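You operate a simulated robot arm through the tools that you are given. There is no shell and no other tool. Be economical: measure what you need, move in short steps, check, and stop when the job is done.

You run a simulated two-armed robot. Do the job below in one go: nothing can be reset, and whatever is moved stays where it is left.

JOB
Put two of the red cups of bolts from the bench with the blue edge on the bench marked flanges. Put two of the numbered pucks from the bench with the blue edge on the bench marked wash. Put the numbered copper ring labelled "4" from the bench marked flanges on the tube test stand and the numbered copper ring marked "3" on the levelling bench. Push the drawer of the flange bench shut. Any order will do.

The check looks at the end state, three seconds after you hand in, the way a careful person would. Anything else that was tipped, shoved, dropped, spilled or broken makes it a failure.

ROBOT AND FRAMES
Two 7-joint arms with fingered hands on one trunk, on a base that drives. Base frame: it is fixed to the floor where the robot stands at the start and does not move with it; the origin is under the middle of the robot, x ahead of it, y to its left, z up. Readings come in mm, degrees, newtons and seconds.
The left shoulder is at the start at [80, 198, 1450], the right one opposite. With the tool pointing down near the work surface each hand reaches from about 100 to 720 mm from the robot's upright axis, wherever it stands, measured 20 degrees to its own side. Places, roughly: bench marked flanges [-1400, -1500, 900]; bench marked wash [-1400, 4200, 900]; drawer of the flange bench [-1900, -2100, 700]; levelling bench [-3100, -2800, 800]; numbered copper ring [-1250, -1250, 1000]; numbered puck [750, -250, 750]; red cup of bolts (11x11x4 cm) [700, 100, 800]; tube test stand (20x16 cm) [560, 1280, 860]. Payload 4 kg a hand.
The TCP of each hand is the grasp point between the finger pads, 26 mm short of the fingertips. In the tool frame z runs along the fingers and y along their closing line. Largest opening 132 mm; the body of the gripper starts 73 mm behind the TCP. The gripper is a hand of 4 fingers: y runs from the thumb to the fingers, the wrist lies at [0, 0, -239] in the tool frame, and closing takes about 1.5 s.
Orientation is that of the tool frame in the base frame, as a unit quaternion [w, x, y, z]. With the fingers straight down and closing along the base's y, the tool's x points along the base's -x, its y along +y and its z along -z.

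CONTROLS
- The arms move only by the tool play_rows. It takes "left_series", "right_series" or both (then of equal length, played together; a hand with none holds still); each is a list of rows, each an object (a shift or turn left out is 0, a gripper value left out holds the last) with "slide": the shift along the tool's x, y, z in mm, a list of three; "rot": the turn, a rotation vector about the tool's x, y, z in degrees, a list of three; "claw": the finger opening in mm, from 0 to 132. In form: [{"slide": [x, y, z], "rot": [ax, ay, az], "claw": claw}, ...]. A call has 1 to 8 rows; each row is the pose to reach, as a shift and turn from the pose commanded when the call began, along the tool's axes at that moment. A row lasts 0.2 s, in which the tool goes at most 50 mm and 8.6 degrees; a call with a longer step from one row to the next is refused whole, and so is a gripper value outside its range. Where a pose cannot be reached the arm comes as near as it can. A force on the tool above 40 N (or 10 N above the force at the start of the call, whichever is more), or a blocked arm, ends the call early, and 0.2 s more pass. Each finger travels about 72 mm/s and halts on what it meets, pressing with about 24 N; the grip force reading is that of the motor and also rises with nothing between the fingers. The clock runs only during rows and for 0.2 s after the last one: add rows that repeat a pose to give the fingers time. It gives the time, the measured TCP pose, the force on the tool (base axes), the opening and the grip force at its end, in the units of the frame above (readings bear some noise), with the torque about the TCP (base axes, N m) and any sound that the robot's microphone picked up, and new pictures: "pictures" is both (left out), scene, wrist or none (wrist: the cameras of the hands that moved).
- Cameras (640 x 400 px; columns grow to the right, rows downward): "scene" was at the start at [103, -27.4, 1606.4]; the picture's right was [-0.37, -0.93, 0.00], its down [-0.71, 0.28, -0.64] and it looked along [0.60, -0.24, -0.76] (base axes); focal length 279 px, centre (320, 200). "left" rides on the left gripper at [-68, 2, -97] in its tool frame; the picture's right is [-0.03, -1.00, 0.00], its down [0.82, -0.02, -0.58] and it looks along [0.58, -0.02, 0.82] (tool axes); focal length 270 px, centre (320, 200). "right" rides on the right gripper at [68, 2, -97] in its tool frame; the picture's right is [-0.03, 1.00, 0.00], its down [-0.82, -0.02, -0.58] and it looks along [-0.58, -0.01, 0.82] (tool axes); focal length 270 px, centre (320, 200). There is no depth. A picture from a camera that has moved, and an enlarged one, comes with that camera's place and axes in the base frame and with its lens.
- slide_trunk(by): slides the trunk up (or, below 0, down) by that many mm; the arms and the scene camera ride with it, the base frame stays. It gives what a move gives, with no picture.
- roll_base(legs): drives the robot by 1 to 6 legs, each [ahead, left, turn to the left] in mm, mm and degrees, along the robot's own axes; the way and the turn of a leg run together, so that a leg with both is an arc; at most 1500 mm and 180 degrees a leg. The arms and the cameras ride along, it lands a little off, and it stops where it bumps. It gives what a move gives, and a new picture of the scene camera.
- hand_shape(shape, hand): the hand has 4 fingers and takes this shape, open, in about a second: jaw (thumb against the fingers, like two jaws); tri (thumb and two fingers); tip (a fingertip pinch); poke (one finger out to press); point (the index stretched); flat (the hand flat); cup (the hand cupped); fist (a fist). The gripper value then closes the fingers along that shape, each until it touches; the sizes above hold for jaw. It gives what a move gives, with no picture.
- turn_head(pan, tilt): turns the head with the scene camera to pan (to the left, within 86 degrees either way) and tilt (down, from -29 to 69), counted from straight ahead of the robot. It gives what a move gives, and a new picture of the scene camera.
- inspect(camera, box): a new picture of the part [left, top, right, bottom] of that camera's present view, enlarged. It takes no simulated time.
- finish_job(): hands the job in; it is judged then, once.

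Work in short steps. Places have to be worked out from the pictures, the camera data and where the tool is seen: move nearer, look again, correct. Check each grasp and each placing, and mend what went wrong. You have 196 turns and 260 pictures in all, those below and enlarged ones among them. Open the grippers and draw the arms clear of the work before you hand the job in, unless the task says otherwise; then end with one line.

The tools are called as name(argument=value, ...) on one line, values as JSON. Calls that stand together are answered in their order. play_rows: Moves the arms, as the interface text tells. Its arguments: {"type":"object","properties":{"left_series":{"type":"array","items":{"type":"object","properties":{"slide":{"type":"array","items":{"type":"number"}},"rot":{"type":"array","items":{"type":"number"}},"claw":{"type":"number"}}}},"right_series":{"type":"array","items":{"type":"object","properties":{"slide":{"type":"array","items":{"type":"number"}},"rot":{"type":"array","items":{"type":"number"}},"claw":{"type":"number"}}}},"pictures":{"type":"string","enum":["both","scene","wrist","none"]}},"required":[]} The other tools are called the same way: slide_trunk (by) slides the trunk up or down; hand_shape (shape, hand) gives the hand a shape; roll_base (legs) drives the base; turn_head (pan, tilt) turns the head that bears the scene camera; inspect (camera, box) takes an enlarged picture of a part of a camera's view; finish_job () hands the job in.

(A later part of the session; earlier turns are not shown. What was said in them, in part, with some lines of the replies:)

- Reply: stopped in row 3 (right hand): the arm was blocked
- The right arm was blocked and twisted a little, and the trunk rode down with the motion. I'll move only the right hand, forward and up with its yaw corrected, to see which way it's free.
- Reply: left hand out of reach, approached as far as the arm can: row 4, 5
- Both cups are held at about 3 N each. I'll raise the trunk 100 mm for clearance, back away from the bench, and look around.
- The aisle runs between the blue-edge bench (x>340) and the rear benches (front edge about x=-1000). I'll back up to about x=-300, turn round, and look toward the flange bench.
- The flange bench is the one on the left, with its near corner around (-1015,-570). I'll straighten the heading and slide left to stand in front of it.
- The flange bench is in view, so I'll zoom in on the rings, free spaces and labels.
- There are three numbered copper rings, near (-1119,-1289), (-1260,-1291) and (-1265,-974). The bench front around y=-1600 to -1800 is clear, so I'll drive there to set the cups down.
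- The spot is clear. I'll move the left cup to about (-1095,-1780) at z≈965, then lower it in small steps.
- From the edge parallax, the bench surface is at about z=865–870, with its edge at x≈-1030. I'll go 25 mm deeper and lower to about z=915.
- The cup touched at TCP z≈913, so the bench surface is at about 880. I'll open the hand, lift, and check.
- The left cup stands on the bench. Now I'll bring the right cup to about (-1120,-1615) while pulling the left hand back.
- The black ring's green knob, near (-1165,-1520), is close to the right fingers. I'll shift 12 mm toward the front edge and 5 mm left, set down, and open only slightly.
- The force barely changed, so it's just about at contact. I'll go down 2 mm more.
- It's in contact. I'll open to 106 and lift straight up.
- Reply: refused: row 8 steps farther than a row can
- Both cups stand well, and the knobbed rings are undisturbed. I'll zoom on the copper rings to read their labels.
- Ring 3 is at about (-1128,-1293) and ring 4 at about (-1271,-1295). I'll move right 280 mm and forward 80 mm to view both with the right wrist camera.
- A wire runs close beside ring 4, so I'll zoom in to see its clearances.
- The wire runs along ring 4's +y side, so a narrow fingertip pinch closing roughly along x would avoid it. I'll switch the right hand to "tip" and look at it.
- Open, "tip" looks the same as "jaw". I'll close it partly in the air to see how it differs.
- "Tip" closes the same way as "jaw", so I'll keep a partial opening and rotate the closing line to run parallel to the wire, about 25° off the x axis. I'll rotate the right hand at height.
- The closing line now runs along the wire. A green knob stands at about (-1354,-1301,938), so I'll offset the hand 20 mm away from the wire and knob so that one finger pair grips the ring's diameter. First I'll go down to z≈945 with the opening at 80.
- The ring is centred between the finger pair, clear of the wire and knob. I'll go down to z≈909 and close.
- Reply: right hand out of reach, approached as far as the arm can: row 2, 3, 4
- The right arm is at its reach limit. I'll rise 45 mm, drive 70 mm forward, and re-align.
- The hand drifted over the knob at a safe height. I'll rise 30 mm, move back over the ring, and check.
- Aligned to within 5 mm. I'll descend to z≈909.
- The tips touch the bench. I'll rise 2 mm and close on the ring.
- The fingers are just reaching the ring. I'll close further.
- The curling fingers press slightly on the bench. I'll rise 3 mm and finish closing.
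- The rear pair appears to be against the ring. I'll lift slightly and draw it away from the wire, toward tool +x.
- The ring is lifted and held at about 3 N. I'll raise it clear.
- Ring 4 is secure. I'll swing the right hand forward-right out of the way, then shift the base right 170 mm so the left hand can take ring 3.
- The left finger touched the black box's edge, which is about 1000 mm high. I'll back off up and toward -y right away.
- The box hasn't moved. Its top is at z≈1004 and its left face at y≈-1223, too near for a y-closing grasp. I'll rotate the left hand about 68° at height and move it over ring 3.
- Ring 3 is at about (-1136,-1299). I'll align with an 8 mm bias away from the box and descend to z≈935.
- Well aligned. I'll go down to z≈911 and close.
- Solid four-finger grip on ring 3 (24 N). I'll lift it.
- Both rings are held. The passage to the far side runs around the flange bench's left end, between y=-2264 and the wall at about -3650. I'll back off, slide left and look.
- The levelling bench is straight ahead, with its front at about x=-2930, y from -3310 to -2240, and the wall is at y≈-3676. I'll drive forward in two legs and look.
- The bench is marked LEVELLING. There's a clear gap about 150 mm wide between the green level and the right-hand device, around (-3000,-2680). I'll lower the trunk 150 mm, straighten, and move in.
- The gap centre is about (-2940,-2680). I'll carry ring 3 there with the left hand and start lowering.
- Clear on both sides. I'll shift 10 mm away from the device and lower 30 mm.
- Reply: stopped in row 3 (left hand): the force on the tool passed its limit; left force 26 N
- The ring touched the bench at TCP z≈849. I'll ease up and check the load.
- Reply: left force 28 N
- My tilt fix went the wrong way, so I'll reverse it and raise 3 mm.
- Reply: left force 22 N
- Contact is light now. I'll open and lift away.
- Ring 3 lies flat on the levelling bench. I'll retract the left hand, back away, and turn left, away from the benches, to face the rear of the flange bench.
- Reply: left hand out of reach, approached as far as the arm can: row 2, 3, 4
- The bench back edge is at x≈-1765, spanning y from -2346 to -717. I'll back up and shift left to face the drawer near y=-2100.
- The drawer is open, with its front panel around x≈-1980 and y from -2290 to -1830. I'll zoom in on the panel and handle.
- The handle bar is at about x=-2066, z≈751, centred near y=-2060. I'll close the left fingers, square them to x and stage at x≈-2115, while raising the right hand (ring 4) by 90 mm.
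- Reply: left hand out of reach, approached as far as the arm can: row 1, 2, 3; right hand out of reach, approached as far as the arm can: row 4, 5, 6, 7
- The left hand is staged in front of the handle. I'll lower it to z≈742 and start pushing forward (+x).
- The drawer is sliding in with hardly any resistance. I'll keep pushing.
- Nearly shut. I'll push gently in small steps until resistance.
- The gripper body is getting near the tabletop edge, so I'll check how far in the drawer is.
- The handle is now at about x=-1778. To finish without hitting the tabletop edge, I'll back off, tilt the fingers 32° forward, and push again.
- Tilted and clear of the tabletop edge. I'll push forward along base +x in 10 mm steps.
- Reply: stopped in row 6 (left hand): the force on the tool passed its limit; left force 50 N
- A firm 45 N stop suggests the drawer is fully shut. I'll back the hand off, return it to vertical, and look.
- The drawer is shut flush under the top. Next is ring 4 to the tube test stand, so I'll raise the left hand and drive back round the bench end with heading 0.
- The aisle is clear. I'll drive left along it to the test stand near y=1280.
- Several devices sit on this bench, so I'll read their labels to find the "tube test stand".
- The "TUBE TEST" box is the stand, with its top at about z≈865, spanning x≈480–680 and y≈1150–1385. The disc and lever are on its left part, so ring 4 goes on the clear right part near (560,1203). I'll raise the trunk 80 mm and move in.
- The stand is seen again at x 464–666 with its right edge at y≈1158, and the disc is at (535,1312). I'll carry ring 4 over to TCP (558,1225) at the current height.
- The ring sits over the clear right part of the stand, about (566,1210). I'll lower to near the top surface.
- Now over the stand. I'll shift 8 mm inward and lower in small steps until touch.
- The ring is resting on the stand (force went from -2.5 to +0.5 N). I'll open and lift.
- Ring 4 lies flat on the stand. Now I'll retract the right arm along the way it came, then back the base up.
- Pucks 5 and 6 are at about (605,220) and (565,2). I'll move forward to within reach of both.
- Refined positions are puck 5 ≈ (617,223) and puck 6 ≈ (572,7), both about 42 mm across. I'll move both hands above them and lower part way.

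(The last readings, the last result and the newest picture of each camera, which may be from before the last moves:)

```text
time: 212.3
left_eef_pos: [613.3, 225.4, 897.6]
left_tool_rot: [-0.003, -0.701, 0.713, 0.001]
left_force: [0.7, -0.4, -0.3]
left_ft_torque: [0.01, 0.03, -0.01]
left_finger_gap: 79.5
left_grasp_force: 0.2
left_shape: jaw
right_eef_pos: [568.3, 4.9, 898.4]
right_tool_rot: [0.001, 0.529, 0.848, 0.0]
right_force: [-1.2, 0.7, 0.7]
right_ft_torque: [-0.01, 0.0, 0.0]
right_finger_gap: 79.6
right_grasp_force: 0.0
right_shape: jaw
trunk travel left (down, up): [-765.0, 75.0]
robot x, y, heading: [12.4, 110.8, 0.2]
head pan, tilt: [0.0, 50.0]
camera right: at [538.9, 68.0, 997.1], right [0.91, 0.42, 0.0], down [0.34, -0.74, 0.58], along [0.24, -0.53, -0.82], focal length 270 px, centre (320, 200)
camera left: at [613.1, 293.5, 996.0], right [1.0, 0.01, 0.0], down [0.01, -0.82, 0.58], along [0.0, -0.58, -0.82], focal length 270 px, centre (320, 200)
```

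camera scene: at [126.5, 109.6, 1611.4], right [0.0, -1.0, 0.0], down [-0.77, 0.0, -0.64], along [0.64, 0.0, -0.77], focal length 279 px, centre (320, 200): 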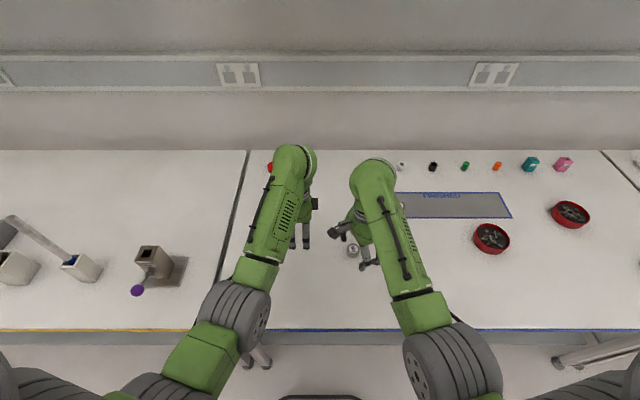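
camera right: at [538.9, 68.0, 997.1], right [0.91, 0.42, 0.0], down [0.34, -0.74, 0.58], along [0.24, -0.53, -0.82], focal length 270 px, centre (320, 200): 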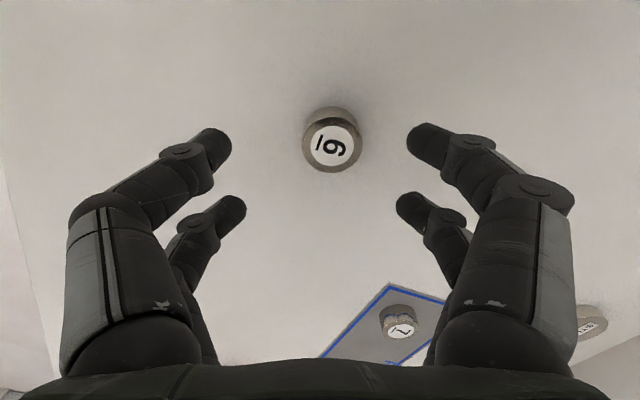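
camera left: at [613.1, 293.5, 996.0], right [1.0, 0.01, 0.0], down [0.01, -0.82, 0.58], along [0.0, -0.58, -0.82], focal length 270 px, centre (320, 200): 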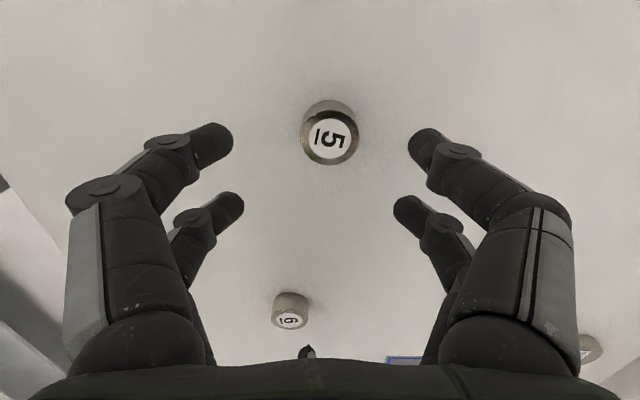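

Both are nearly centred. I'll apply corrections and lower to z≈832.

play_rows(left_series=[{"slide": [-4, -6, 20]}, {"slide": [-4, -6, 40]}, {"slide": [-4, -6, 58]}, {"slide": [-4, -6, 65]}, {"slide": [-4, -6, 65]}], right_series=[{"slide": [-4, 7, 20]}, {"slide": [-4, 7, 40]}, {"slide": [-4, 7, 58]}, {"slide": [-4, 7, 65]}, {"slide": [-4, 7, 65]}], pictures="wrist")

```text
time: 213.5
left_eef_pos: [621.0, 229.2, 829.4]
left_tool_rot: [-0.003, -0.701, 0.713, 0.0]
left_force: [0.3, -0.1, 0.5]
left_ft_torque: [-0.01, 0.0, 0.01]
left_finger_gap: 79.6
left_grasp_force: 0.0
left_shape: jaw
right_eef_pos: [577.8, 4.8, 834.7]
right_tool_rot: [0.001, 0.53, 0.848, 0.001]
right_force: [0.7, -0.5, -0.2]
right_ft_torque: [0.01, 0.01, 0.0]
right_finger_gap: 79.9
right_grasp_force: 0.0
right_shape: jaw
trunk travel left (down, up): [-765.0, 75.0]
robot x, y, heading: [14.0, 106.2, 0.0]
head pan, tilt: [0.0, 50.0]
camera right: at [548.7, 66.5, 933.2], right [0.91, 0.42, 0.0], down [0.34, -0.74, 0.58], along [0.24, -0.53, -0.82], focal length 270 px, centre (320, 200)
camera left: at [620.3, 296.3, 928.3], right [1.0, 0.01, 0.0], down [0.01, -0.82, 0.58], along [0.0, -0.58, -0.82], focal length 270 px, centre (320, 200)
```

right: 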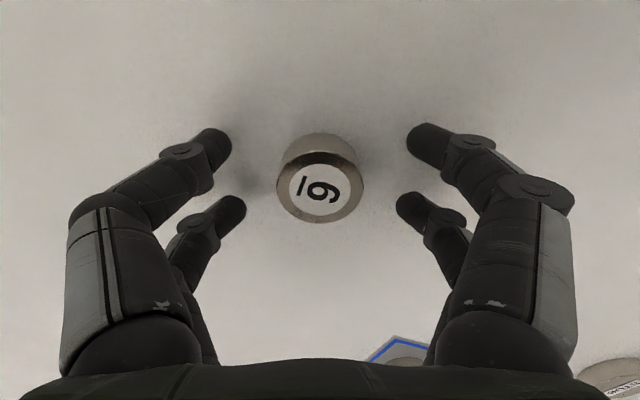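
left: 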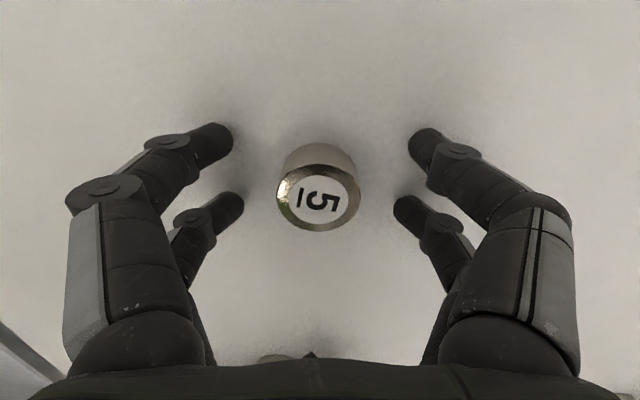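

Both pucks are centred. I'll raise the left slightly and close both hands.

play_rows(left_series=[{"slide": [0, 0, -5], "claw": 60}, {"slide": [0, 0, -5], "claw": 40}, {"slide": [0, 0, -6], "claw": 20}, {"slide": [0, 0, -6], "claw": 10}, {"slide": [0, 0, -6], "claw": 10}, {"slide": [0, 0, -6], "claw": 10}, {"slide": [0, 0, -6], "claw": 10}], right_series=[{"slide": [0, 0, 0], "claw": 60}, {"slide": [0, 0, 0], "claw": 40}, {"slide": [0, 0, -1], "claw": 20}, {"slide": [0, 0, -1], "claw": 10}, {"slide": [0, 0, -1], "claw": 10}, {"slide": [0, 0, -1], "claw": 10}, {"slide": [0, 0, -1], "claw": 10}], pictures="wrist")

```text
time: 215.1
left_eef_pos: [622.1, 226.9, 836.4]
left_tool_rot: [-0.002, -0.7, 0.714, 0.001]
left_force: [0.1, -0.8, -1.6]
left_ft_torque: [-0.04, 0.01, -0.04]
left_finger_gap: 9.7
left_grasp_force: 23.8
left_shape: jaw
right_eef_pos: [576.4, 3.8, 835.6]
right_tool_rot: [0.0, 0.53, 0.848, 0.002]
right_force: [0.2, -0.1, 0.1]
right_ft_torque: [-0.01, 0.02, 0.0]
right_finger_gap: 15.5
right_grasp_force: 24.3
right_shape: jaw
trunk travel left (down, up): [-765.0, 75.0]
robot x, y, heading: [13.7, 110.5, 0.2]
head pan, tilt: [0.0, 50.0]
camera right: at [548.2, 66.7, 934.1], right [0.91, 0.42, 0.0], down [0.34, -0.74, 0.58], along [0.24, -0.53, -0.82], focal length 270 px, centre (320, 200)
camera left: at [620.8, 296.0, 934.6], right [1.0, 0.01, 0.0], down [0.01, -0.82, 0.58], along [0.0, -0.58, -0.82], focal length 270 px, centre (320, 200)
```

right: 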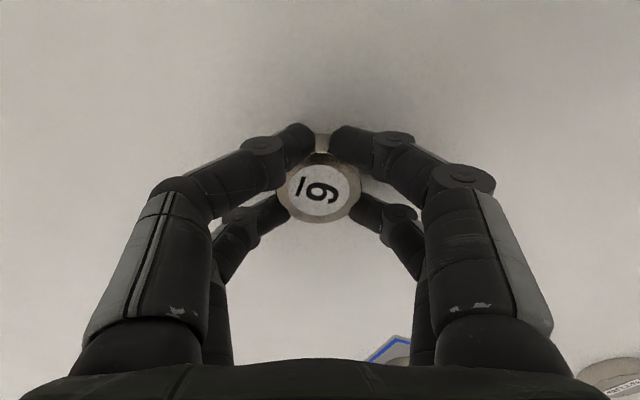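
left: 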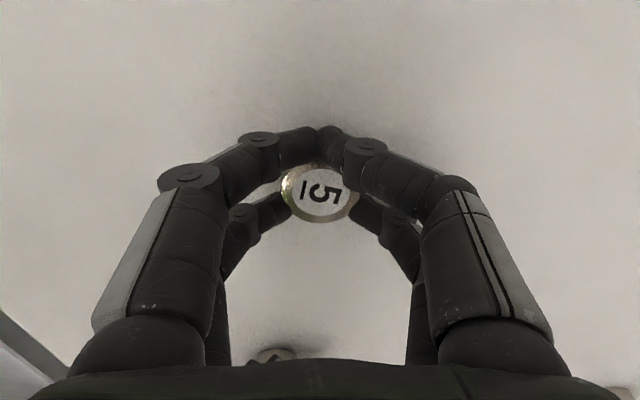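

Both grips read 24 N. I'll lift both and check.

play_rows(left_series=[{"slide": [0, 0, -15]}, {"slide": [0, 0, -40]}, {"slide": [0, 0, -70]}, {"slide": [0, 0, -100]}, {"slide": [0, 0, -130]}, {"slide": [0, 0, -130]}], right_series=[{"slide": [0, 0, -15]}, {"slide": [0, 0, -40]}, {"slide": [0, 0, -70]}, {"slide": [0, 0, -100]}, {"slide": [0, 0, -130]}, {"slide": [0, 0, -130]}], pictures="both")

```text
time: 216.5
left_eef_pos: [625.2, 225.7, 965.7]
left_tool_rot: [-0.002, -0.701, 0.714, 0.002]
left_force: [-0.3, 0.3, -2.4]
left_ft_torque: [0.01, -0.02, -0.02]
left_finger_gap: 9.5
left_grasp_force: 24.4
left_shape: jaw
right_eef_pos: [578.8, 2.9, 966.1]
right_tool_rot: [0.0, 0.53, 0.848, 0.0]
right_force: [-1.1, 0.7, -3.1]
right_ft_torque: [-0.01, 0.0, 0.04]
right_finger_gap: 15.6
right_grasp_force: 24.0
right_shape: jaw
trunk travel left (down, up): [-765.0, 75.0]
robot x, y, heading: [11.7, 110.6, -0.0]
head pan, tilt: [0.0, 50.0]
camera scene: at [123.8, 108.8, 1611.6], right [0.0, -1.0, 0.0], down [-0.77, 0.0, -0.64], along [0.64, 0.0, -0.77], focal length 279 px, centre (320, 200)
camera right: at [549.6, 65.5, 1064.5], right [0.91, 0.42, 0.0], down [0.34, -0.74, 0.58], along [0.24, -0.53, -0.82], focal length 270 px, centre (320, 200)
camera left: at [625.5, 294.8, 1063.7], right [1.0, 0.01, 0.0], down [0.01, -0.82, 0.58], along [0.0, -0.58, -0.82], focal length 270 px, centre (320, 200)
```

scene: 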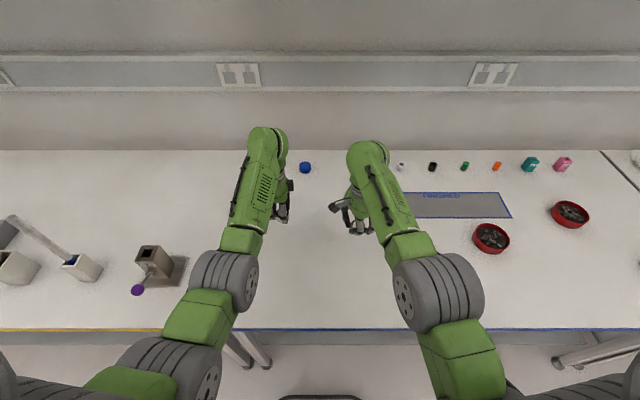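
right: 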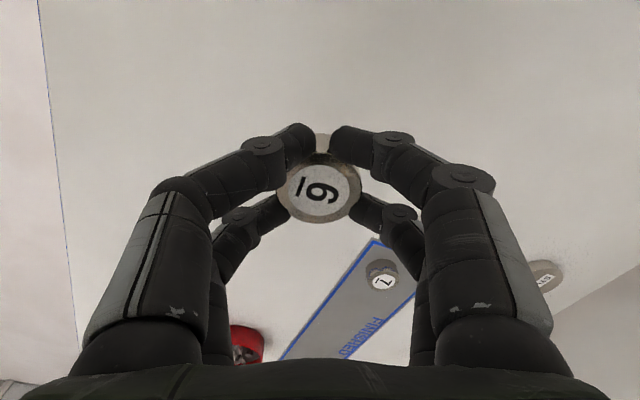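
left: 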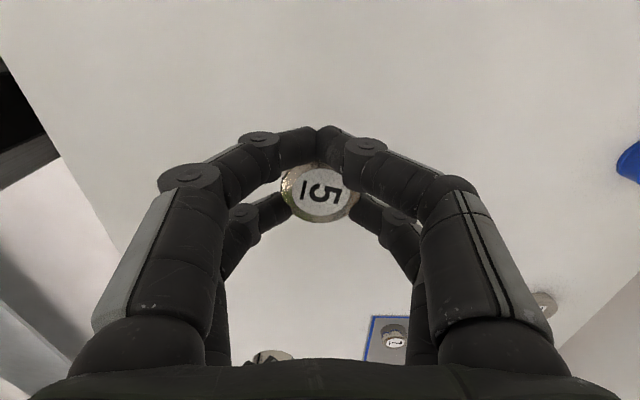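

Both pucks are held. I'll draw the hands in, back into the aisle, and turn to face +y, toward the wash bench.

play_rows(left_series=[{"slide": [0, 35, 0]}, {"slide": [0, 70, 0]}, {"slide": [0, 105, 0]}, {"slide": [0, 140, 0]}, {"slide": [0, 175, 0]}], right_series=[{"slide": [12, -32, 0]}, {"slide": [24, -64, 0]}, {"slide": [36, -96, 0]}, {"slide": [48, -128, 0]}, {"slide": [50, -150, 0]}], pictures="none")

turn_head(pan=0, tilt=28)

roll_base(legs=[[-360, 0, 0], [0, 0, 90]])

```text
time: 217.7
left_eef_pos: [444.0, 225.3, 970.7]
left_tool_rot: [-0.001, -0.701, 0.713, 0.0]
left_force: [0.5, 0.8, -2.7]
left_ft_torque: [0.03, -0.01, 0.0]
left_finger_gap: 10.0
left_grasp_force: 23.9
left_shape: jaw
right_eef_pos: [417.2, -13.7, 965.9]
right_tool_rot: [0.002, 0.53, 0.848, 0.001]
right_force: [-0.5, -0.1, -2.6]
right_ft_torque: [0.02, -0.05, -0.03]
right_finger_gap: 15.4
right_grasp_force: 24.5
right_shape: jaw
trunk travel left (down, up): [-765.0, 75.0]
robot x, y, heading: [12.2, 109.4, -0.0]
head pan, tilt: [0.0, 50.0]
```

```text
time: 218.6
left_eef_pos: [447.7, 226.2, 969.4]
left_tool_rot: [-0.001, -0.701, 0.713, 0.001]
left_force: [0.0, -0.1, -2.7]
left_ft_torque: [-0.02, -0.01, 0.02]
left_finger_gap: 9.8
left_grasp_force: 24.2
left_shape: jaw
right_eef_pos: [421.6, -13.6, 963.9]
right_tool_rot: [0.0, 0.529, 0.848, 0.0]
right_force: [-0.2, 0.4, -1.4]
right_ft_torque: [0.0, -0.01, 0.0]
right_finger_gap: 15.5
right_grasp_force: 23.9
right_shape: jaw
trunk travel left (down, up): [-765.0, 75.0]
robot x, y, heading: [14.4, 106.2, -0.3]
head pan, tilt: [0.0, 28.0]
camera scene: at [138.2, 108.9, 1644.2], right [0.0, -1.0, 0.0], down [-0.47, 0.0, -0.88], along [0.88, 0.0, -0.47], focal length 279 px, centre (320, 200)
```

scene: 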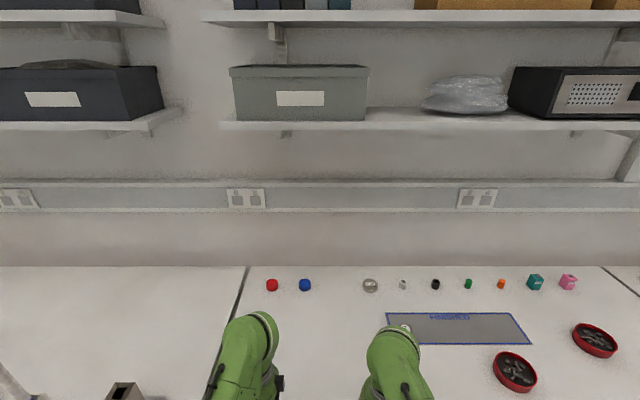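

```text
time: 224.8
left_eef_pos: [-463.0, 539.2, 970.4]
left_tool_rot: [0.002, 1.0, -0.002, 0.001]
left_force: [0.5, 0.2, -1.9]
left_ft_torque: [-0.01, 0.02, 0.0]
left_finger_gap: 9.4
left_grasp_force: 23.9
left_shape: jaw
right_eef_pos: [-221.9, 517.2, 964.7]
right_tool_rot: [0.0, -0.232, 0.973, 0.001]
right_force: [-0.1, 0.6, -2.7]
right_ft_torque: [-0.03, 0.03, 0.0]
right_finger_gap: 15.2
right_grasp_force: 24.6
right_shape: jaw
trunk travel left (down, up): [-765.0, 75.0]
robot x, y, heading: [-338.7, 109.8, 90.7]
head pan, tilt: [0.0, 28.0]
camera scene: at [-339.7, 231.3, 1644.3], right [1.0, 0.01, 0.0], down [0.01, -0.47, -0.88], along [-0.01, 0.88, -0.47], focal length 279 px, centre (320, 200)
```

scene: 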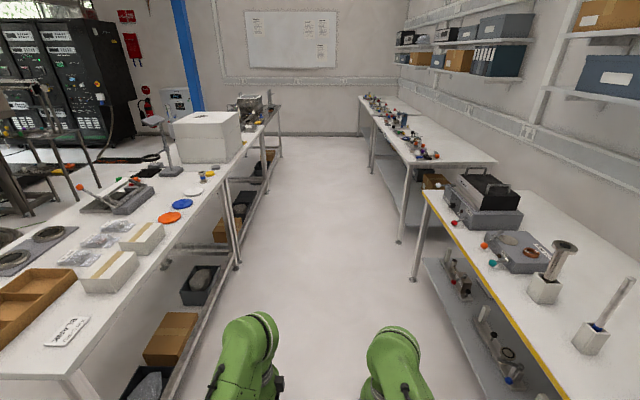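

The aisle is clear. I'll drive forward 2500 mm and look again.

roll_base(legs=[[1250, -50, -0.5], [1250, 0, 0]])

turn_head(pan=40, tilt=32)

```text
time: 236.7
left_eef_pos: [-419.4, 2991.2, 970.6]
left_tool_rot: [0.002, 1.0, -0.009, 0.001]
left_force: [0.4, 0.0, -2.0]
left_ft_torque: [0.01, 0.0, 0.01]
left_finger_gap: 9.8
left_grasp_force: 23.6
left_shape: jaw
right_eef_pos: [-180.2, 2963.8, 963.9]
right_tool_rot: [-0.001, -0.223, 0.975, 0.0]
right_force: [-0.3, 0.3, -2.9]
right_ft_torque: [0.01, 0.0, 0.01]
right_finger_gap: 14.9
right_grasp_force: 23.5
right_shape: jaw
trunk travel left (down, up): [-765.0, 75.0]
robot x, y, heading: [-299.4, 2555.6, 90.0]
head pan, tilt: [0.0, 28.0]
camera scene: at [-300.3, 2680.0, 1644.4], right [1.0, 0.0, 0.0], down [0.0, -0.47, -0.88], along [0.0, 0.88, -0.47], focal length 279 px, centre (320, 200)
```

scene: 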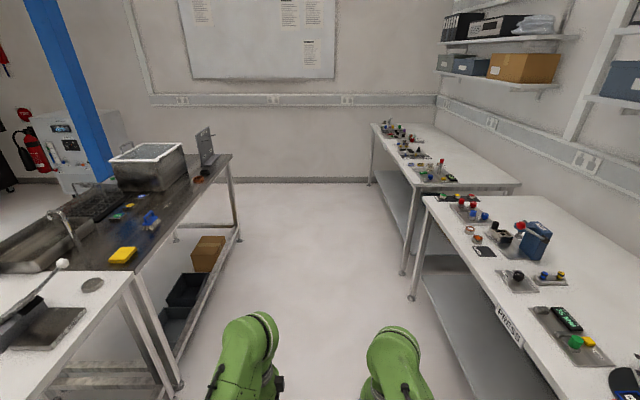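

```text
time: 237.8
left_eef_pos: [-417.9, 2989.9, 970.0]
left_tool_rot: [0.002, 1.0, -0.009, 0.001]
left_force: [0.4, 1.3, -2.2]
left_ft_torque: [-0.04, 0.01, 0.01]
left_finger_gap: 9.5
left_grasp_force: 24.0
left_shape: jaw
right_eef_pos: [-178.5, 2963.6, 963.3]
right_tool_rot: [0.0, -0.223, 0.975, 0.001]
right_force: [-0.5, -0.6, -2.3]
right_ft_torque: [0.01, 0.02, -0.02]
right_finger_gap: 14.9
right_grasp_force: 23.9
right_shape: jaw
trunk travel left (down, up): [-765.0, 75.0]
robot x, y, heading: [-301.9, 2557.9, 90.0]
head pan, tilt: [40.0, 32.0]
camera scene: at [-357.8, 2658.7, 1638.0], right [0.77, 0.64, 0.0], down [0.34, -0.41, -0.85], along [-0.54, 0.65, -0.53], focal length 279 px, centre (320, 200)
```

scene: 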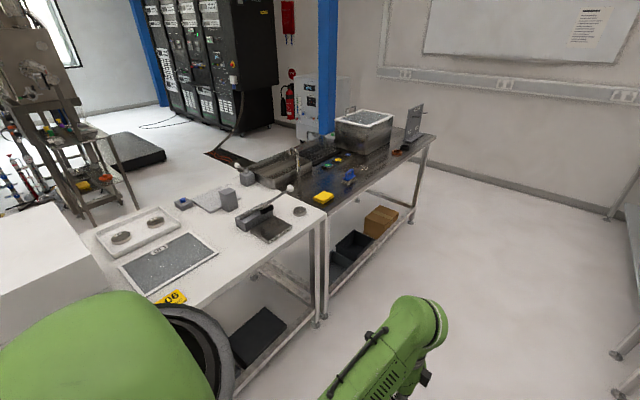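

The dark-topped sink bench ahead (x<-1030, y from 3530 to 4880) matches the wash bench's location. I'll drive to face it and check its marking.

roll_base(legs=[[1450, 0, 0], [0, 0, 90]])

turn_head(pan=0, tilt=42)

```text
time: 249.0
left_eef_pos: [-704.3, 3912.1, 970.4]
left_tool_rot: [0.001, 0.718, 0.696, 0.002]
left_force: [-0.3, -0.3, -2.5]
left_ft_torque: [0.0, -0.02, 0.0]
left_finger_gap: 9.4
left_grasp_force: 24.0
left_shape: jaw
right_eef_pos: [-675.8, 4154.0, 965.6]
right_tool_rot: [0.001, 0.843, -0.537, 0.0]
right_force: [0.3, 0.6, -3.3]
right_ft_torque: [-0.01, 0.0, 0.02]
right_finger_gap: 14.8
right_grasp_force: 23.9
right_shape: jaw
trunk travel left (down, up): [-765.0, 75.0]
robot x, y, heading: [-269.8, 4027.8, 179.1]
head pan, tilt: [40.0, 32.0]
camera scene: at [-370.5, 3969.5, 1638.0], right [-0.63, 0.78, 0.0], down [0.41, 0.33, -0.85], along [-0.66, -0.54, -0.53], focal length 279 px, centre (320, 200)
```

scene: 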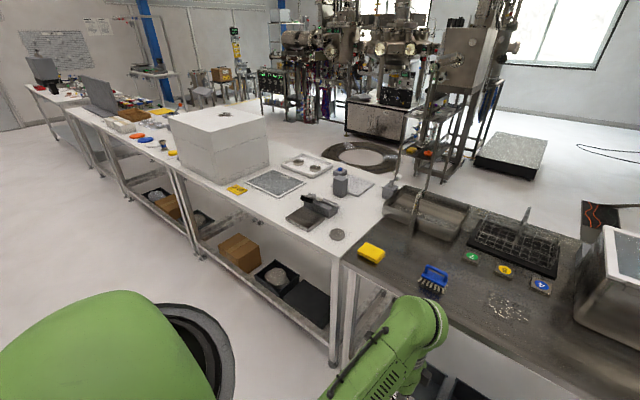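

```text
time: 250.0
left_eef_pos: [-704.7, 3913.0, 969.1]
left_tool_rot: [0.001, 0.718, 0.696, 0.002]
left_force: [0.1, 0.2, -2.0]
left_ft_torque: [0.03, -0.01, 0.0]
left_finger_gap: 9.5
left_grasp_force: 23.9
left_shape: jaw
right_eef_pos: [-675.8, 4152.8, 964.3]
right_tool_rot: [0.001, 0.844, -0.536, 0.0]
right_force: [0.0, 0.0, -2.2]
right_ft_torque: [0.0, 0.05, 0.02]
right_finger_gap: 14.5
right_grasp_force: 24.6
right_shape: jaw
trunk travel left (down, up): [-765.0, 75.0]
robot x, y, heading: [-273.9, 4021.0, 178.8]
head pan, tilt: [0.0, 42.0]
camera scene: at [-384.6, 4027.0, 1622.9], right [0.01, 1.0, 0.0], down [0.67, -0.01, -0.74], along [-0.74, 0.01, -0.67], focal length 279 px, centre (320, 200)
```

scene: 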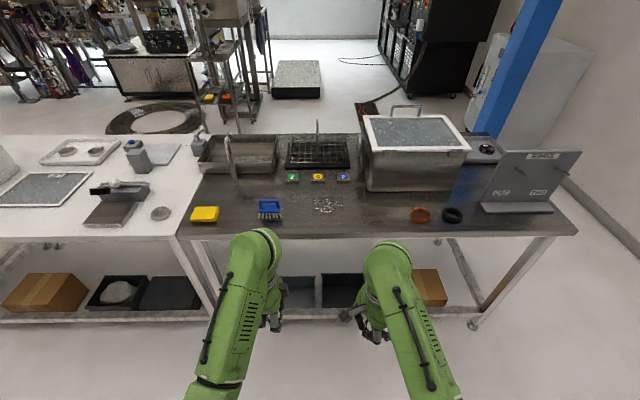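

I'll zoom in on the bench to confirm its marking and find clear, dry spots.

inspect(camera="scene", box=[180, 110, 400, 248])

inspect(camera="scene", box=[360, 110, 600, 260])

```text
2.90 times, centred on (290, 179) of scene
camera zoom: at [-384.6, 4027.0, 1622.9], right [0.01, 1.0, 0.0], down [0.67, -0.01, -0.74], along [-0.74, 0.01, -0.67], focal length 809 px, centre (407, 261)
```

zoom: 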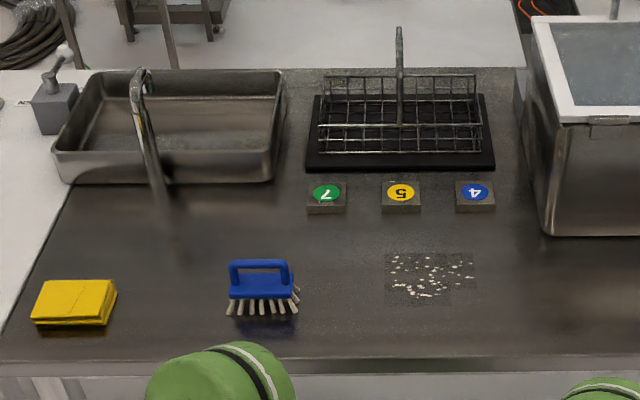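

```text
2.67 times, centred on (480, 185) of scene
camera zoom: at [-384.6, 4027.0, 1622.9], right [0.01, 1.0, 0.0], down [0.67, -0.01, -0.74], along [-0.74, 0.01, -0.67], focal length 744 px, centre (-107, 240)
```

zoom: 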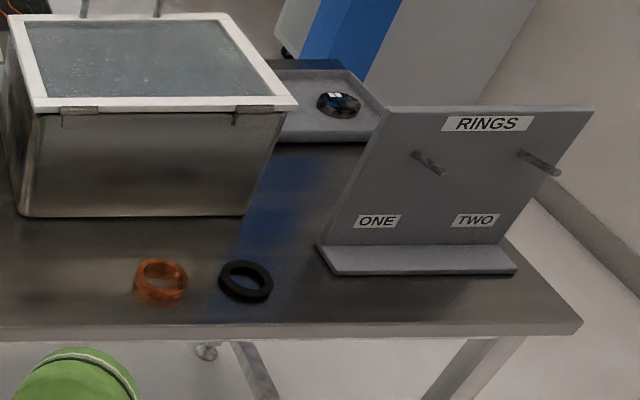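

The gap between the granules patch (up to y≈4124) and the copper ring (from y≈4377) is clear, at about x=-1130. I'll shift right 210 mm and forward 280 mm.

roll_base(legs=[[0, 0, 1.2], [0, -210, 0], [280, 0, 0]])

turn_head(pan=0, tilt=52)

```text
time: 253.6
left_eef_pos: [-984.1, 4103.9, 970.4]
left_tool_rot: [0.0, 0.706, 0.708, 0.0]
left_force: [-0.1, -0.3, -2.6]
left_ft_torque: [0.02, 0.01, 0.01]
left_finger_gap: 9.1
left_grasp_force: 24.2
left_shape: jaw
right_eef_pos: [-962.9, 4341.8, 965.4]
right_tool_rot: [0.002, 0.854, -0.521, -0.001]
right_force: [0.7, -0.3, -2.8]
right_ft_torque: [0.0, 0.01, 0.01]
right_finger_gap: 14.4
right_grasp_force: 24.2
right_shape: jaw
trunk travel left (down, up): [-765.0, 75.0]
robot x, y, heading: [-551.6, 4227.5, -178.8]
head pan, tilt: [0.0, 42.0]
camera scene: at [-665.6, 4228.8, 1623.1], right [-0.02, 1.0, 0.0], down [0.67, 0.01, -0.74], along [-0.74, -0.02, -0.67], focal length 279 px, centre (320, 200)
```

scene: 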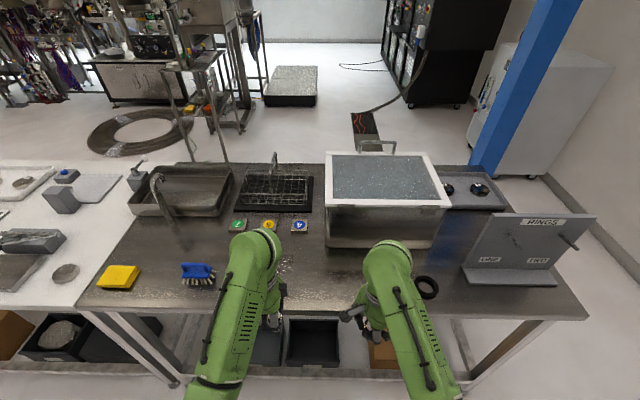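

```text
time: 254.3
left_eef_pos: [-986.2, 4102.7, 969.9]
left_tool_rot: [0.002, 0.705, 0.709, 0.002]
left_force: [0.0, 0.4, -1.8]
left_ft_torque: [-0.03, 0.03, -0.02]
left_finger_gap: 9.3
left_grasp_force: 23.8
left_shape: jaw
right_eef_pos: [-964.4, 4344.0, 965.1]
right_tool_rot: [0.0, 0.853, -0.521, 0.001]
right_force: [0.1, 0.3, -2.4]
right_ft_torque: [0.01, 0.03, -0.02]
right_finger_gap: 14.4
right_grasp_force: 24.4
right_shape: jaw
trunk travel left (down, up): [-765.0, 75.0]
robot x, y, heading: [-560.5, 4229.1, -178.8]
head pan, tilt: [0.0, 52.0]
camera scene: at [-660.4, 4228.4, 1609.0], right [-0.02, 1.0, 0.0], down [0.79, 0.02, -0.62], along [-0.62, -0.01, -0.79], focal length 279 px, centre (320, 200)
```

scene: 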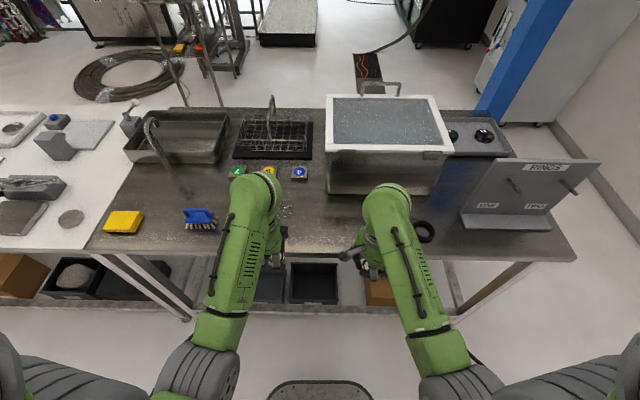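

I'll move the left hand (puck 5) to about (-1120,4180) and lower to z≈935.

play_rows(left_series=[{"slide": [20, -33, 0]}, {"slide": [40, -66, 0]}, {"slide": [60, -100, 0]}, {"slide": [78, -134, 5]}, {"slide": [78, -134, 25]}, {"slide": [78, -134, 35]}, {"slide": [78, -134, 35]}], pictures="both")

```text
time: 255.9
left_eef_pos: [-1118.8, 4183.0, 932.7]
left_tool_rot: [0.001, 0.705, 0.709, 0.002]
left_force: [0.3, 0.2, -2.1]
left_ft_torque: [-0.01, -0.01, 0.01]
left_finger_gap: 9.4
left_grasp_force: 24.5
left_shape: jaw
right_eef_pos: [-964.6, 4342.2, 964.9]
right_tool_rot: [-0.001, 0.854, -0.521, 0.0]
right_force: [-0.5, -0.3, -2.3]
right_ft_torque: [0.02, 0.0, -0.03]
right_finger_gap: 14.1
right_grasp_force: 24.3
right_shape: jaw
trunk travel left (down, up): [-765.0, 75.0]
robot x, y, heading: [-556.3, 4226.3, -178.8]
head pan, tilt: [0.0, 52.0]
camera scene: at [-661.4, 4228.7, 1608.9], right [-0.02, 1.0, 0.0], down [0.79, 0.02, -0.61], along [-0.61, -0.01, -0.79], focal length 279 px, centre (320, 200)
camera left: at [-1116.8, 4114.3, 1030.8], right [-1.0, -0.03, 0.0], down [-0.03, 0.82, 0.58], along [-0.01, 0.58, -0.82], focal length 270 px, centre (320, 200)
```

scene: 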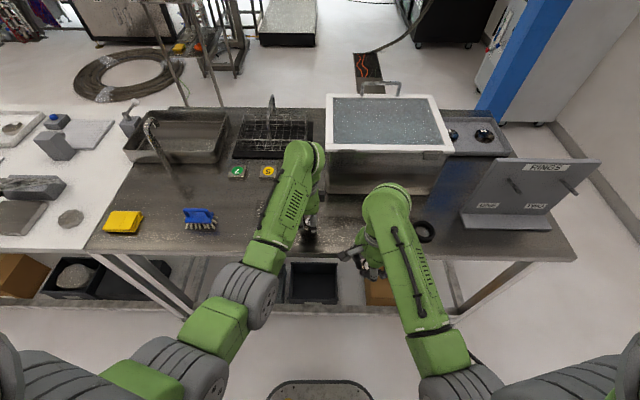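
left: 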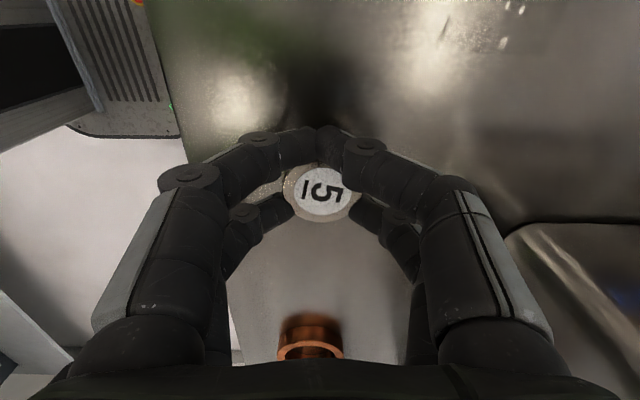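

All clear. I'll lower in small steps toward contact.

play_rows(left_series=[{"slide": [0, 0, 5]}, {"slide": [0, 0, 10]}, {"slide": [0, 0, 13]}, {"slide": [0, 0, 13]}], pictures="none")

```text
time: 256.9
left_eef_pos: [-1120.0, 4181.8, 920.9]
left_tool_rot: [0.001, 0.705, 0.709, 0.002]
left_force: [0.2, 0.2, -1.9]
left_ft_torque: [0.01, 0.0, -0.01]
left_finger_gap: 9.8
left_grasp_force: 24.6
left_shape: jaw
right_eef_pos: [-965.3, 4341.3, 963.0]
right_tool_rot: [0.0, 0.853, -0.521, 0.0]
right_force: [-0.1, 0.0, -1.8]
right_ft_torque: [-0.04, -0.01, 0.0]
right_finger_gap: 14.3
right_grasp_force: 23.7
right_shape: jaw
trunk travel left (down, up): [-765.0, 75.0]
robot x, y, heading: [-555.5, 4229.7, -178.8]
head pan, tilt: [0.0, 52.0]
```

play_rows(left_series=[{"slide": [0, 0, 3]}, {"slide": [0, 0, 5]}, {"slide": [0, 0, 5]}], pictures="none")

```text
time: 257.7
left_eef_pos: [-1119.2, 4180.4, 916.7]
left_tool_rot: [0.0, 0.706, 0.709, 0.001]
left_force: [0.4, -1.3, 3.5]
left_ft_torque: [0.1, 0.06, -0.05]
left_finger_gap: 9.4
left_grasp_force: 24.2
left_shape: jaw
right_eef_pos: [-965.1, 4343.4, 964.8]
right_tool_rot: [0.0, 0.854, -0.521, 0.0]
right_force: [0.8, -0.2, -2.4]
right_ft_torque: [-0.02, 0.01, 0.04]
right_finger_gap: 14.5
right_grasp_force: 24.0
right_shape: jaw
trunk travel left (down, up): [-765.0, 75.0]
robot x, y, heading: [-554.0, 4228.1, -178.8]
head pan, tilt: [0.0, 52.0]
```

Contact at z≈917. I'll open the left hand and lift.

play_rows(left_series=[{"slide": [0, 0, -0.5], "claw": 30}, {"slide": [0, 0, -0.5], "claw": 60}, {"slide": [0, 0, -0.5], "claw": 75}, {"slide": [0, 0, -0.5], "claw": 75}, {"slide": [0, 0, -25], "claw": 75}, {"slide": [0, 0, -60], "claw": 75}, {"slide": [-15, 30, -75], "claw": 75}, {"slide": [-30, 65, -75], "claw": 75}], pictures="both")

```text
time: 259.5
left_eef_pos: [-1051.5, 4149.8, 992.6]
left_tool_rot: [0.0, 0.706, 0.708, 0.001]
left_force: [-0.6, -0.1, 0.0]
left_ft_torque: [0.02, 0.02, -0.03]
left_finger_gap: 74.6
left_grasp_force: 0.0
left_shape: jaw
right_eef_pos: [-963.5, 4342.7, 964.3]
right_tool_rot: [0.001, 0.854, -0.521, -0.002]
right_force: [0.7, 0.0, -2.1]
right_ft_torque: [-0.02, 0.03, -0.01]
right_finger_gap: 14.3
right_grasp_force: 23.6
right_shape: jaw
trunk travel left (down, up): [-765.0, 75.0]
robot x, y, heading: [-557.5, 4230.5, -178.8]
head pan, tilt: [0.0, 52.0]
camera scene: at [-657.1, 4226.9, 1609.3], right [-0.02, 1.0, 0.0], down [0.79, 0.02, -0.62], along [-0.62, -0.01, -0.79], focal length 279 px, centre (320, 200)
camera left: at [-1049.9, 4081.9, 1090.6], right [-1.0, -0.03, 0.0], down [-0.02, 0.81, 0.58], along [-0.02, 0.58, -0.82], focal length 270 px, centre (320, 200)
```

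scene: 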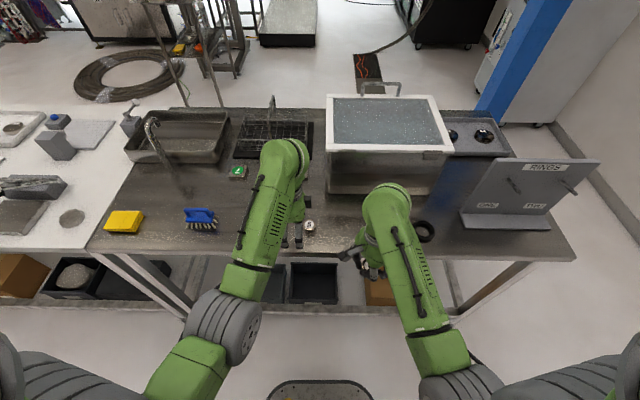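
left: 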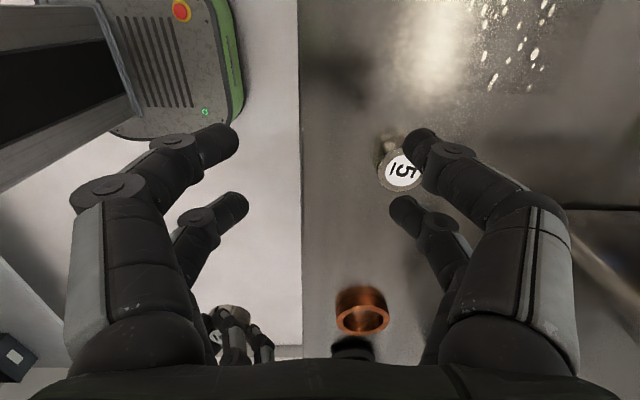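

Puck 5 stands on the bench. I'll retract the left hand and bring the right hand (puck 6) to about (-1120,4285).

play_rows(left_series=[{"slide": [-10, 20, 0]}, {"slide": [-20, 40, 0]}, {"slide": [-30, 60, 0]}, {"slide": [-30, 70, 0]}, {"slide": [-30, 70, 0]}, {"slide": [-30, 70, 0]}, {"slide": [-30, 70, 0]}], right_series=[{"slide": [-4, 35, 0]}, {"slide": [-8, 70, 0]}, {"slide": [-12, 105, 0]}, {"slide": [-16, 140, 0]}, {"slide": [-20, 166, 10]}, {"slide": [-20, 166, 30]}, {"slide": [-20, 166, 35]}], pictures="both")

```text
time: 261.1
left_eef_pos: [-982.9, 4121.6, 994.3]
left_tool_rot: [0.002, 0.705, 0.709, 0.002]
left_force: [0.3, 0.0, 0.2]
left_ft_torque: [0.03, 0.0, -0.02]
left_finger_gap: 74.6
left_grasp_force: 0.0
left_shape: jaw
right_eef_pos: [-1123.7, 4282.7, 929.6]
right_tool_rot: [0.001, 0.854, -0.521, -0.001]
right_force: [-0.8, 0.2, -1.9]
right_ft_torque: [-0.01, 0.02, 0.03]
right_finger_gap: 14.0
right_grasp_force: 23.3
right_shape: jaw
trunk travel left (down, up): [-765.0, 75.0]
robot x, y, heading: [-557.6, 4231.2, -179.1]
head pan, tilt: [0.0, 52.0]
camera scene: at [-660.0, 4228.6, 1609.0], right [-0.02, 1.0, 0.0], down [0.79, 0.02, -0.62], along [-0.62, -0.01, -0.79], focal length 279 px, centre (320, 200)
camera right: at [-1094.1, 4221.5, 1027.8], right [-0.9, -0.43, 0.0], down [-0.35, 0.74, 0.58], along [-0.25, 0.52, -0.82], focal length 270 px, centre (320, 200)
camera left: at [-981.7, 4054.1, 1091.0], right [-1.0, -0.03, 0.0], down [-0.03, 0.82, 0.58], along [-0.01, 0.58, -0.82], focal length 270 px, centre (320, 200)
```

scene: 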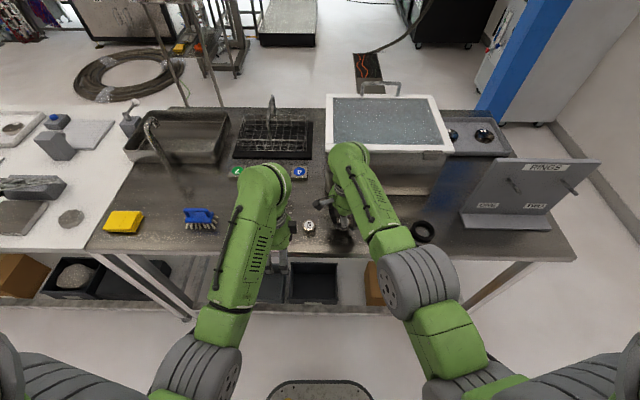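
right: 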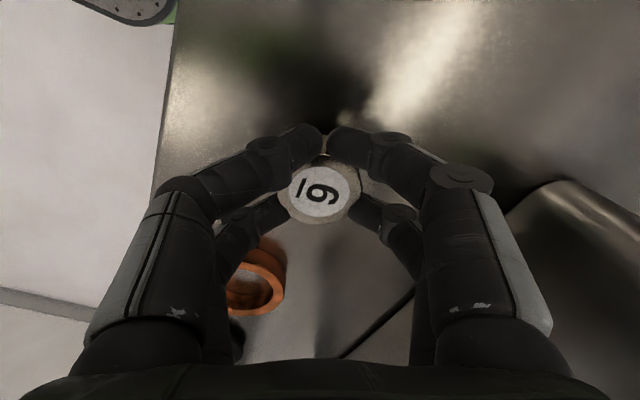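
left: 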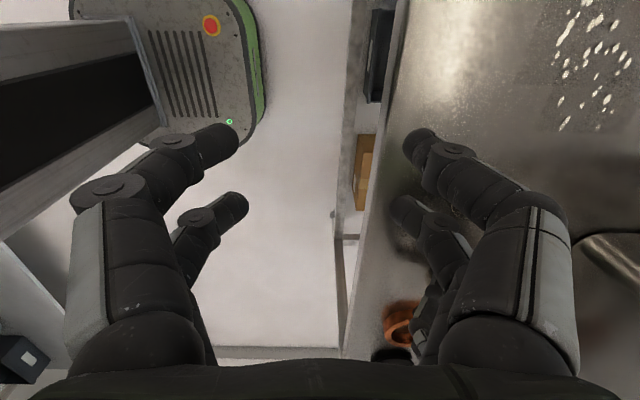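

The copper ring is about 25 mm past the right fingers' opening range. I'll shift 14 mm toward puck 5 for margin and lower to contact.

play_rows(right_series=[{"slide": [6, 3, 0]}, {"slide": [12.5, 6.4, 4]}, {"slide": [12.5, 6.4, 9]}, {"slide": [12.5, 6.4, 12]}, {"slide": [12.5, 6.4, 12]}], pictures="none")

```text
time: 262.3
left_eef_pos: [-983.5, 4121.9, 993.4]
left_tool_rot: [0.001, 0.706, 0.709, 0.002]
left_force: [0.9, -0.5, -0.9]
left_ft_torque: [-0.04, -0.01, -0.02]
left_finger_gap: 74.8
left_grasp_force: 0.0
left_shape: jaw
right_eef_pos: [-1120.9, 4269.3, 917.3]
right_tool_rot: [0.0, 0.854, -0.521, 0.0]
right_force: [-0.4, -0.9, -2.6]
right_ft_torque: [-0.02, -0.04, -0.03]
right_finger_gap: 14.2
right_grasp_force: 24.2
right_shape: jaw
trunk travel left (down, up): [-765.0, 75.0]
robot x, y, heading: [-556.5, 4230.5, -179.1]
head pan, tilt: [0.0, 52.0]
```

play_rows(right_series=[{"slide": [0, 0, 1.5]}, {"slide": [0, 0, 3]}, {"slide": [0, 0, 3]}], pictures="none")

```text
time: 263.1
left_eef_pos: [-983.4, 4121.8, 993.8]
left_tool_rot: [0.001, 0.705, 0.709, 0.002]
left_force: [0.2, -0.2, 0.4]
left_ft_torque: [0.0, 0.02, 0.03]
left_finger_gap: 74.5
left_grasp_force: 0.1
left_shape: jaw
right_eef_pos: [-1121.5, 4269.3, 915.6]
right_tool_rot: [0.001, 0.853, -0.522, -0.002]
right_force: [0.0, -2.4, 4.6]
right_ft_torque: [0.06, 0.12, 0.02]
right_finger_gap: 14.0
right_grasp_force: 24.4
right_shape: jaw
trunk travel left (down, up): [-765.0, 75.0]
robot x, y, heading: [-556.8, 4230.9, -178.6]
head pan, tilt: [0.0, 52.0]
```

Contact. I'll open to 65 and lift straight up.

play_rows(right_series=[{"slide": [0, 0, -0.5], "claw": 40}, {"slide": [0, 0, -0.5], "claw": 62}, {"slide": [0, 0, -0.5], "claw": 62}, {"slide": [0, 0, -0.5], "claw": 62}, {"slide": [0, 0, -25], "claw": 62}, {"slide": [0, 0, -60], "claw": 62}, {"slide": [0, -30, -75], "claw": 62}, {"slide": [0, -75, -75], "claw": 62}], pictures="both")

```text
time: 264.9
left_eef_pos: [-981.2, 4123.2, 994.7]
left_tool_rot: [0.001, 0.705, 0.709, 0.001]
left_force: [-0.3, 0.7, 0.4]
left_ft_torque: [0.01, 0.03, 0.04]
left_finger_gap: 74.8
left_grasp_force: 0.1
left_shape: jaw
right_eef_pos: [-1052.6, 4306.6, 987.9]
right_tool_rot: [0.002, 0.854, -0.521, -0.001]
right_force: [0.5, 1.0, 0.7]
right_ft_torque: [-0.03, 0.01, 0.01]
right_finger_gap: 62.0
right_grasp_force: 0.2
right_shape: jaw
trunk travel left (down, up): [-765.0, 75.0]
robot x, y, heading: [-554.8, 4227.7, -178.8]
head pan, tilt: [0.0, 52.0]
camera scene: at [-656.3, 4230.1, 1609.3], right [-0.02, 1.0, 0.0], down [0.79, 0.02, -0.62], along [-0.62, -0.01, -0.79], focal length 279 px, centre (320, 200)
camera right: at [-1023.1, 4244.8, 1086.7], right [-0.9, -0.43, 0.01], down [-0.35, 0.74, 0.58], along [-0.26, 0.52, -0.82], focal length 270 px, centre (320, 200)
```

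scene: 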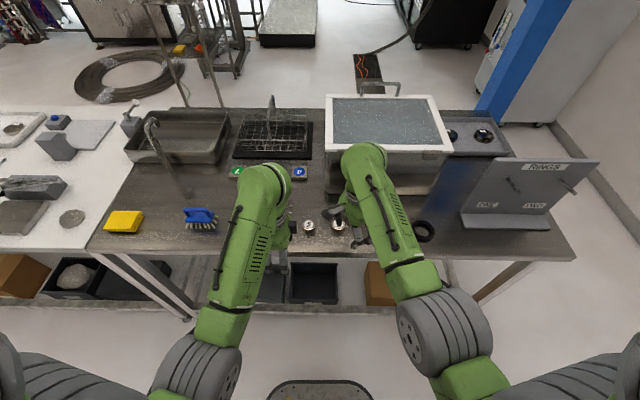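
right: 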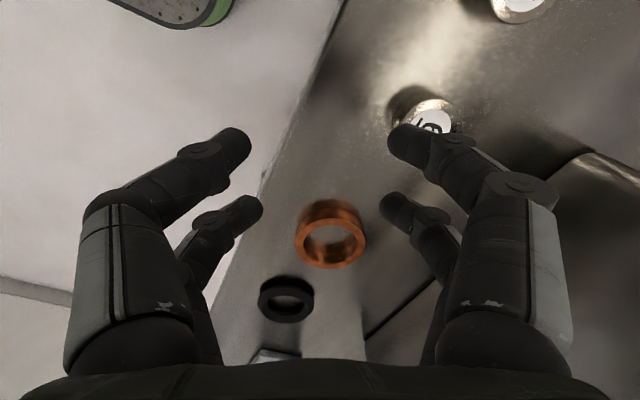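

Both pucks stand on the bench. I'll open the hands, retract, back away, and verify the bench marking and final state.

play_rows(right_series=[{"slide": [0, -35, 0], "claw": 80}, {"slide": [0, -70, 0], "claw": 100}, {"slide": [0, -100, 0], "claw": 120}], left_series=[{"slide": [0, 15, 0], "claw": 90}, {"slide": [0, 30, 0], "claw": 110}, {"slide": [0, 40, 0], "claw": 120}], pictures="none")

roll_base(legs=[[-420, 0, 0]])

turn_head(pan=0, tilt=40)

inspect(camera="scene", box=[200, 130, 480, 305])

```text
time: 265.7
left_eef_pos: [-942.1, 4120.8, 992.4]
left_tool_rot: [-0.001, 0.706, 0.708, 0.001]
left_force: [0.9, 0.5, -1.0]
left_ft_torque: [-0.02, 0.02, 0.01]
left_finger_gap: 119.6
left_grasp_force: 0.1
left_shape: jaw
right_eef_pos: [-964.9, 4351.7, 990.0]
right_tool_rot: [0.0, 0.854, -0.521, -0.001]
right_force: [0.0, -0.5, 0.0]
right_ft_torque: [0.01, 0.01, 0.02]
right_finger_gap: 120.0
right_grasp_force: 0.1
right_shape: jaw
trunk travel left (down, up): [-765.0, 75.0]
robot x, y, heading: [-556.1, 4228.8, -178.9]
head pan, tilt: [0.0, 52.0]
```

```text
time: 268.3
left_eef_pos: [-519.5, 4132.3, 992.3]
left_tool_rot: [0.001, 0.709, 0.705, 0.003]
left_force: [-0.3, -0.2, -0.4]
left_ft_torque: [0.02, 0.02, 0.01]
left_finger_gap: 119.8
left_grasp_force: 0.0
left_shape: jaw
right_eef_pos: [-538.3, 4361.7, 989.3]
right_tool_rot: [0.0, 0.85, -0.526, 0.0]
right_force: [0.9, 0.2, 0.3]
right_ft_torque: [-0.02, 0.0, -0.01]
right_finger_gap: 119.6
right_grasp_force: 0.0
right_shape: jaw
trunk travel left (down, up): [-765.0, 75.0]
robot x, y, heading: [-131.6, 4237.6, -179.6]
head pan, tilt: [0.0, 52.0]
camera scene: at [-235.4, 4235.5, 1608.8], right [-0.01, 1.0, 0.0], down [0.79, 0.01, -0.61], along [-0.61, -0.01, -0.79], focal length 279 px, centre (320, 200)
```

scene: 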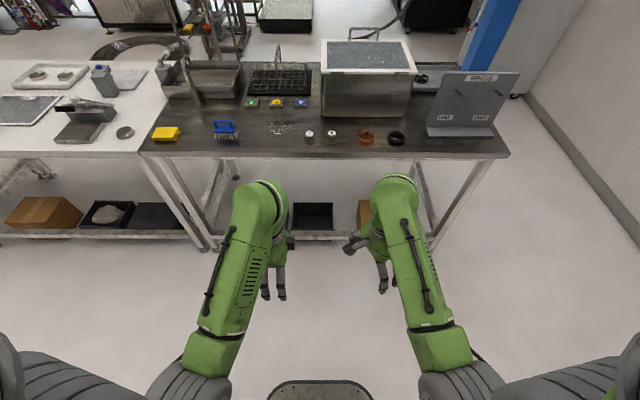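

```text
time: 269.1
left_eef_pos: [-518.0, 4131.7, 993.6]
left_tool_rot: [0.0, 0.709, 0.705, 0.002]
left_force: [-0.1, 0.1, 0.2]
left_ft_torque: [0.02, 0.02, 0.02]
left_finger_gap: 119.7
left_grasp_force: 0.0
left_shape: jaw
right_eef_pos: [-536.8, 4362.1, 988.8]
right_tool_rot: [0.001, 0.85, -0.526, -0.001]
right_force: [-0.9, 0.3, -1.0]
right_ft_torque: [-0.02, 0.0, -0.01]
right_finger_gap: 119.6
right_grasp_force: 0.0
right_shape: jaw
trunk travel left (down, up): [-765.0, 75.0]
robot x, y, heading: [-128.5, 4232.6, -179.6]
head pan, tilt: [0.0, 40.0]
camera scene: at [-242.6, 4235.5, 1625.8], right [-0.01, 1.0, 0.0], down [0.64, 0.01, -0.77], along [-0.77, -0.01, -0.64], focal length 279 px, centre (320, 200)
```

scene: 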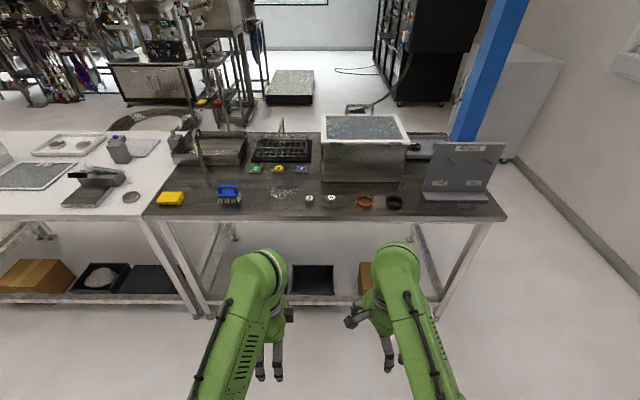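

```text
2.29 times, centred on (340, 218) of scene
camera zoom: at [-242.6, 4235.5, 1625.8], right [-0.01, 1.0, 0.0], down [0.64, 0.01, -0.77], along [-0.77, -0.01, -0.64], focal length 638 px, centre (274, 160)
```

zoom: 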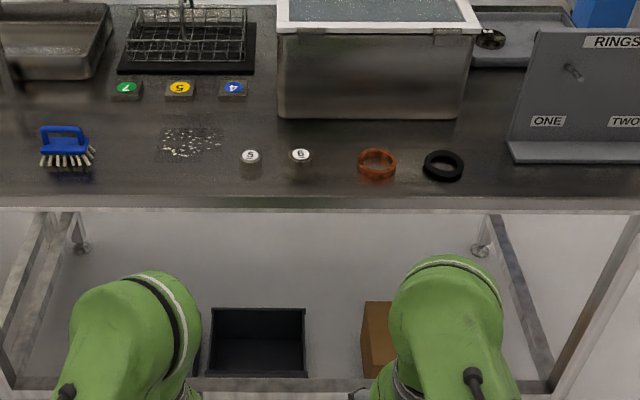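

Pucks 5 and 6 stand upright on the wash bench and its other items are untouched. The arms are clear, the grippers are open, and the other placements were checked earlier.

finish_job()

```text
The job is handed in.
```

I handed the job in with every item placed: two cups of bolts on the flange bench, pucks 5 and 6 on the wash bench, ring 4 on the tube test stand, ring 3 on the levelling bench, and the flange bench drawer shut. I picked the wash bench by its location because I never saw its label. A finger touched the black box on the flange bench once, but the box did not move.
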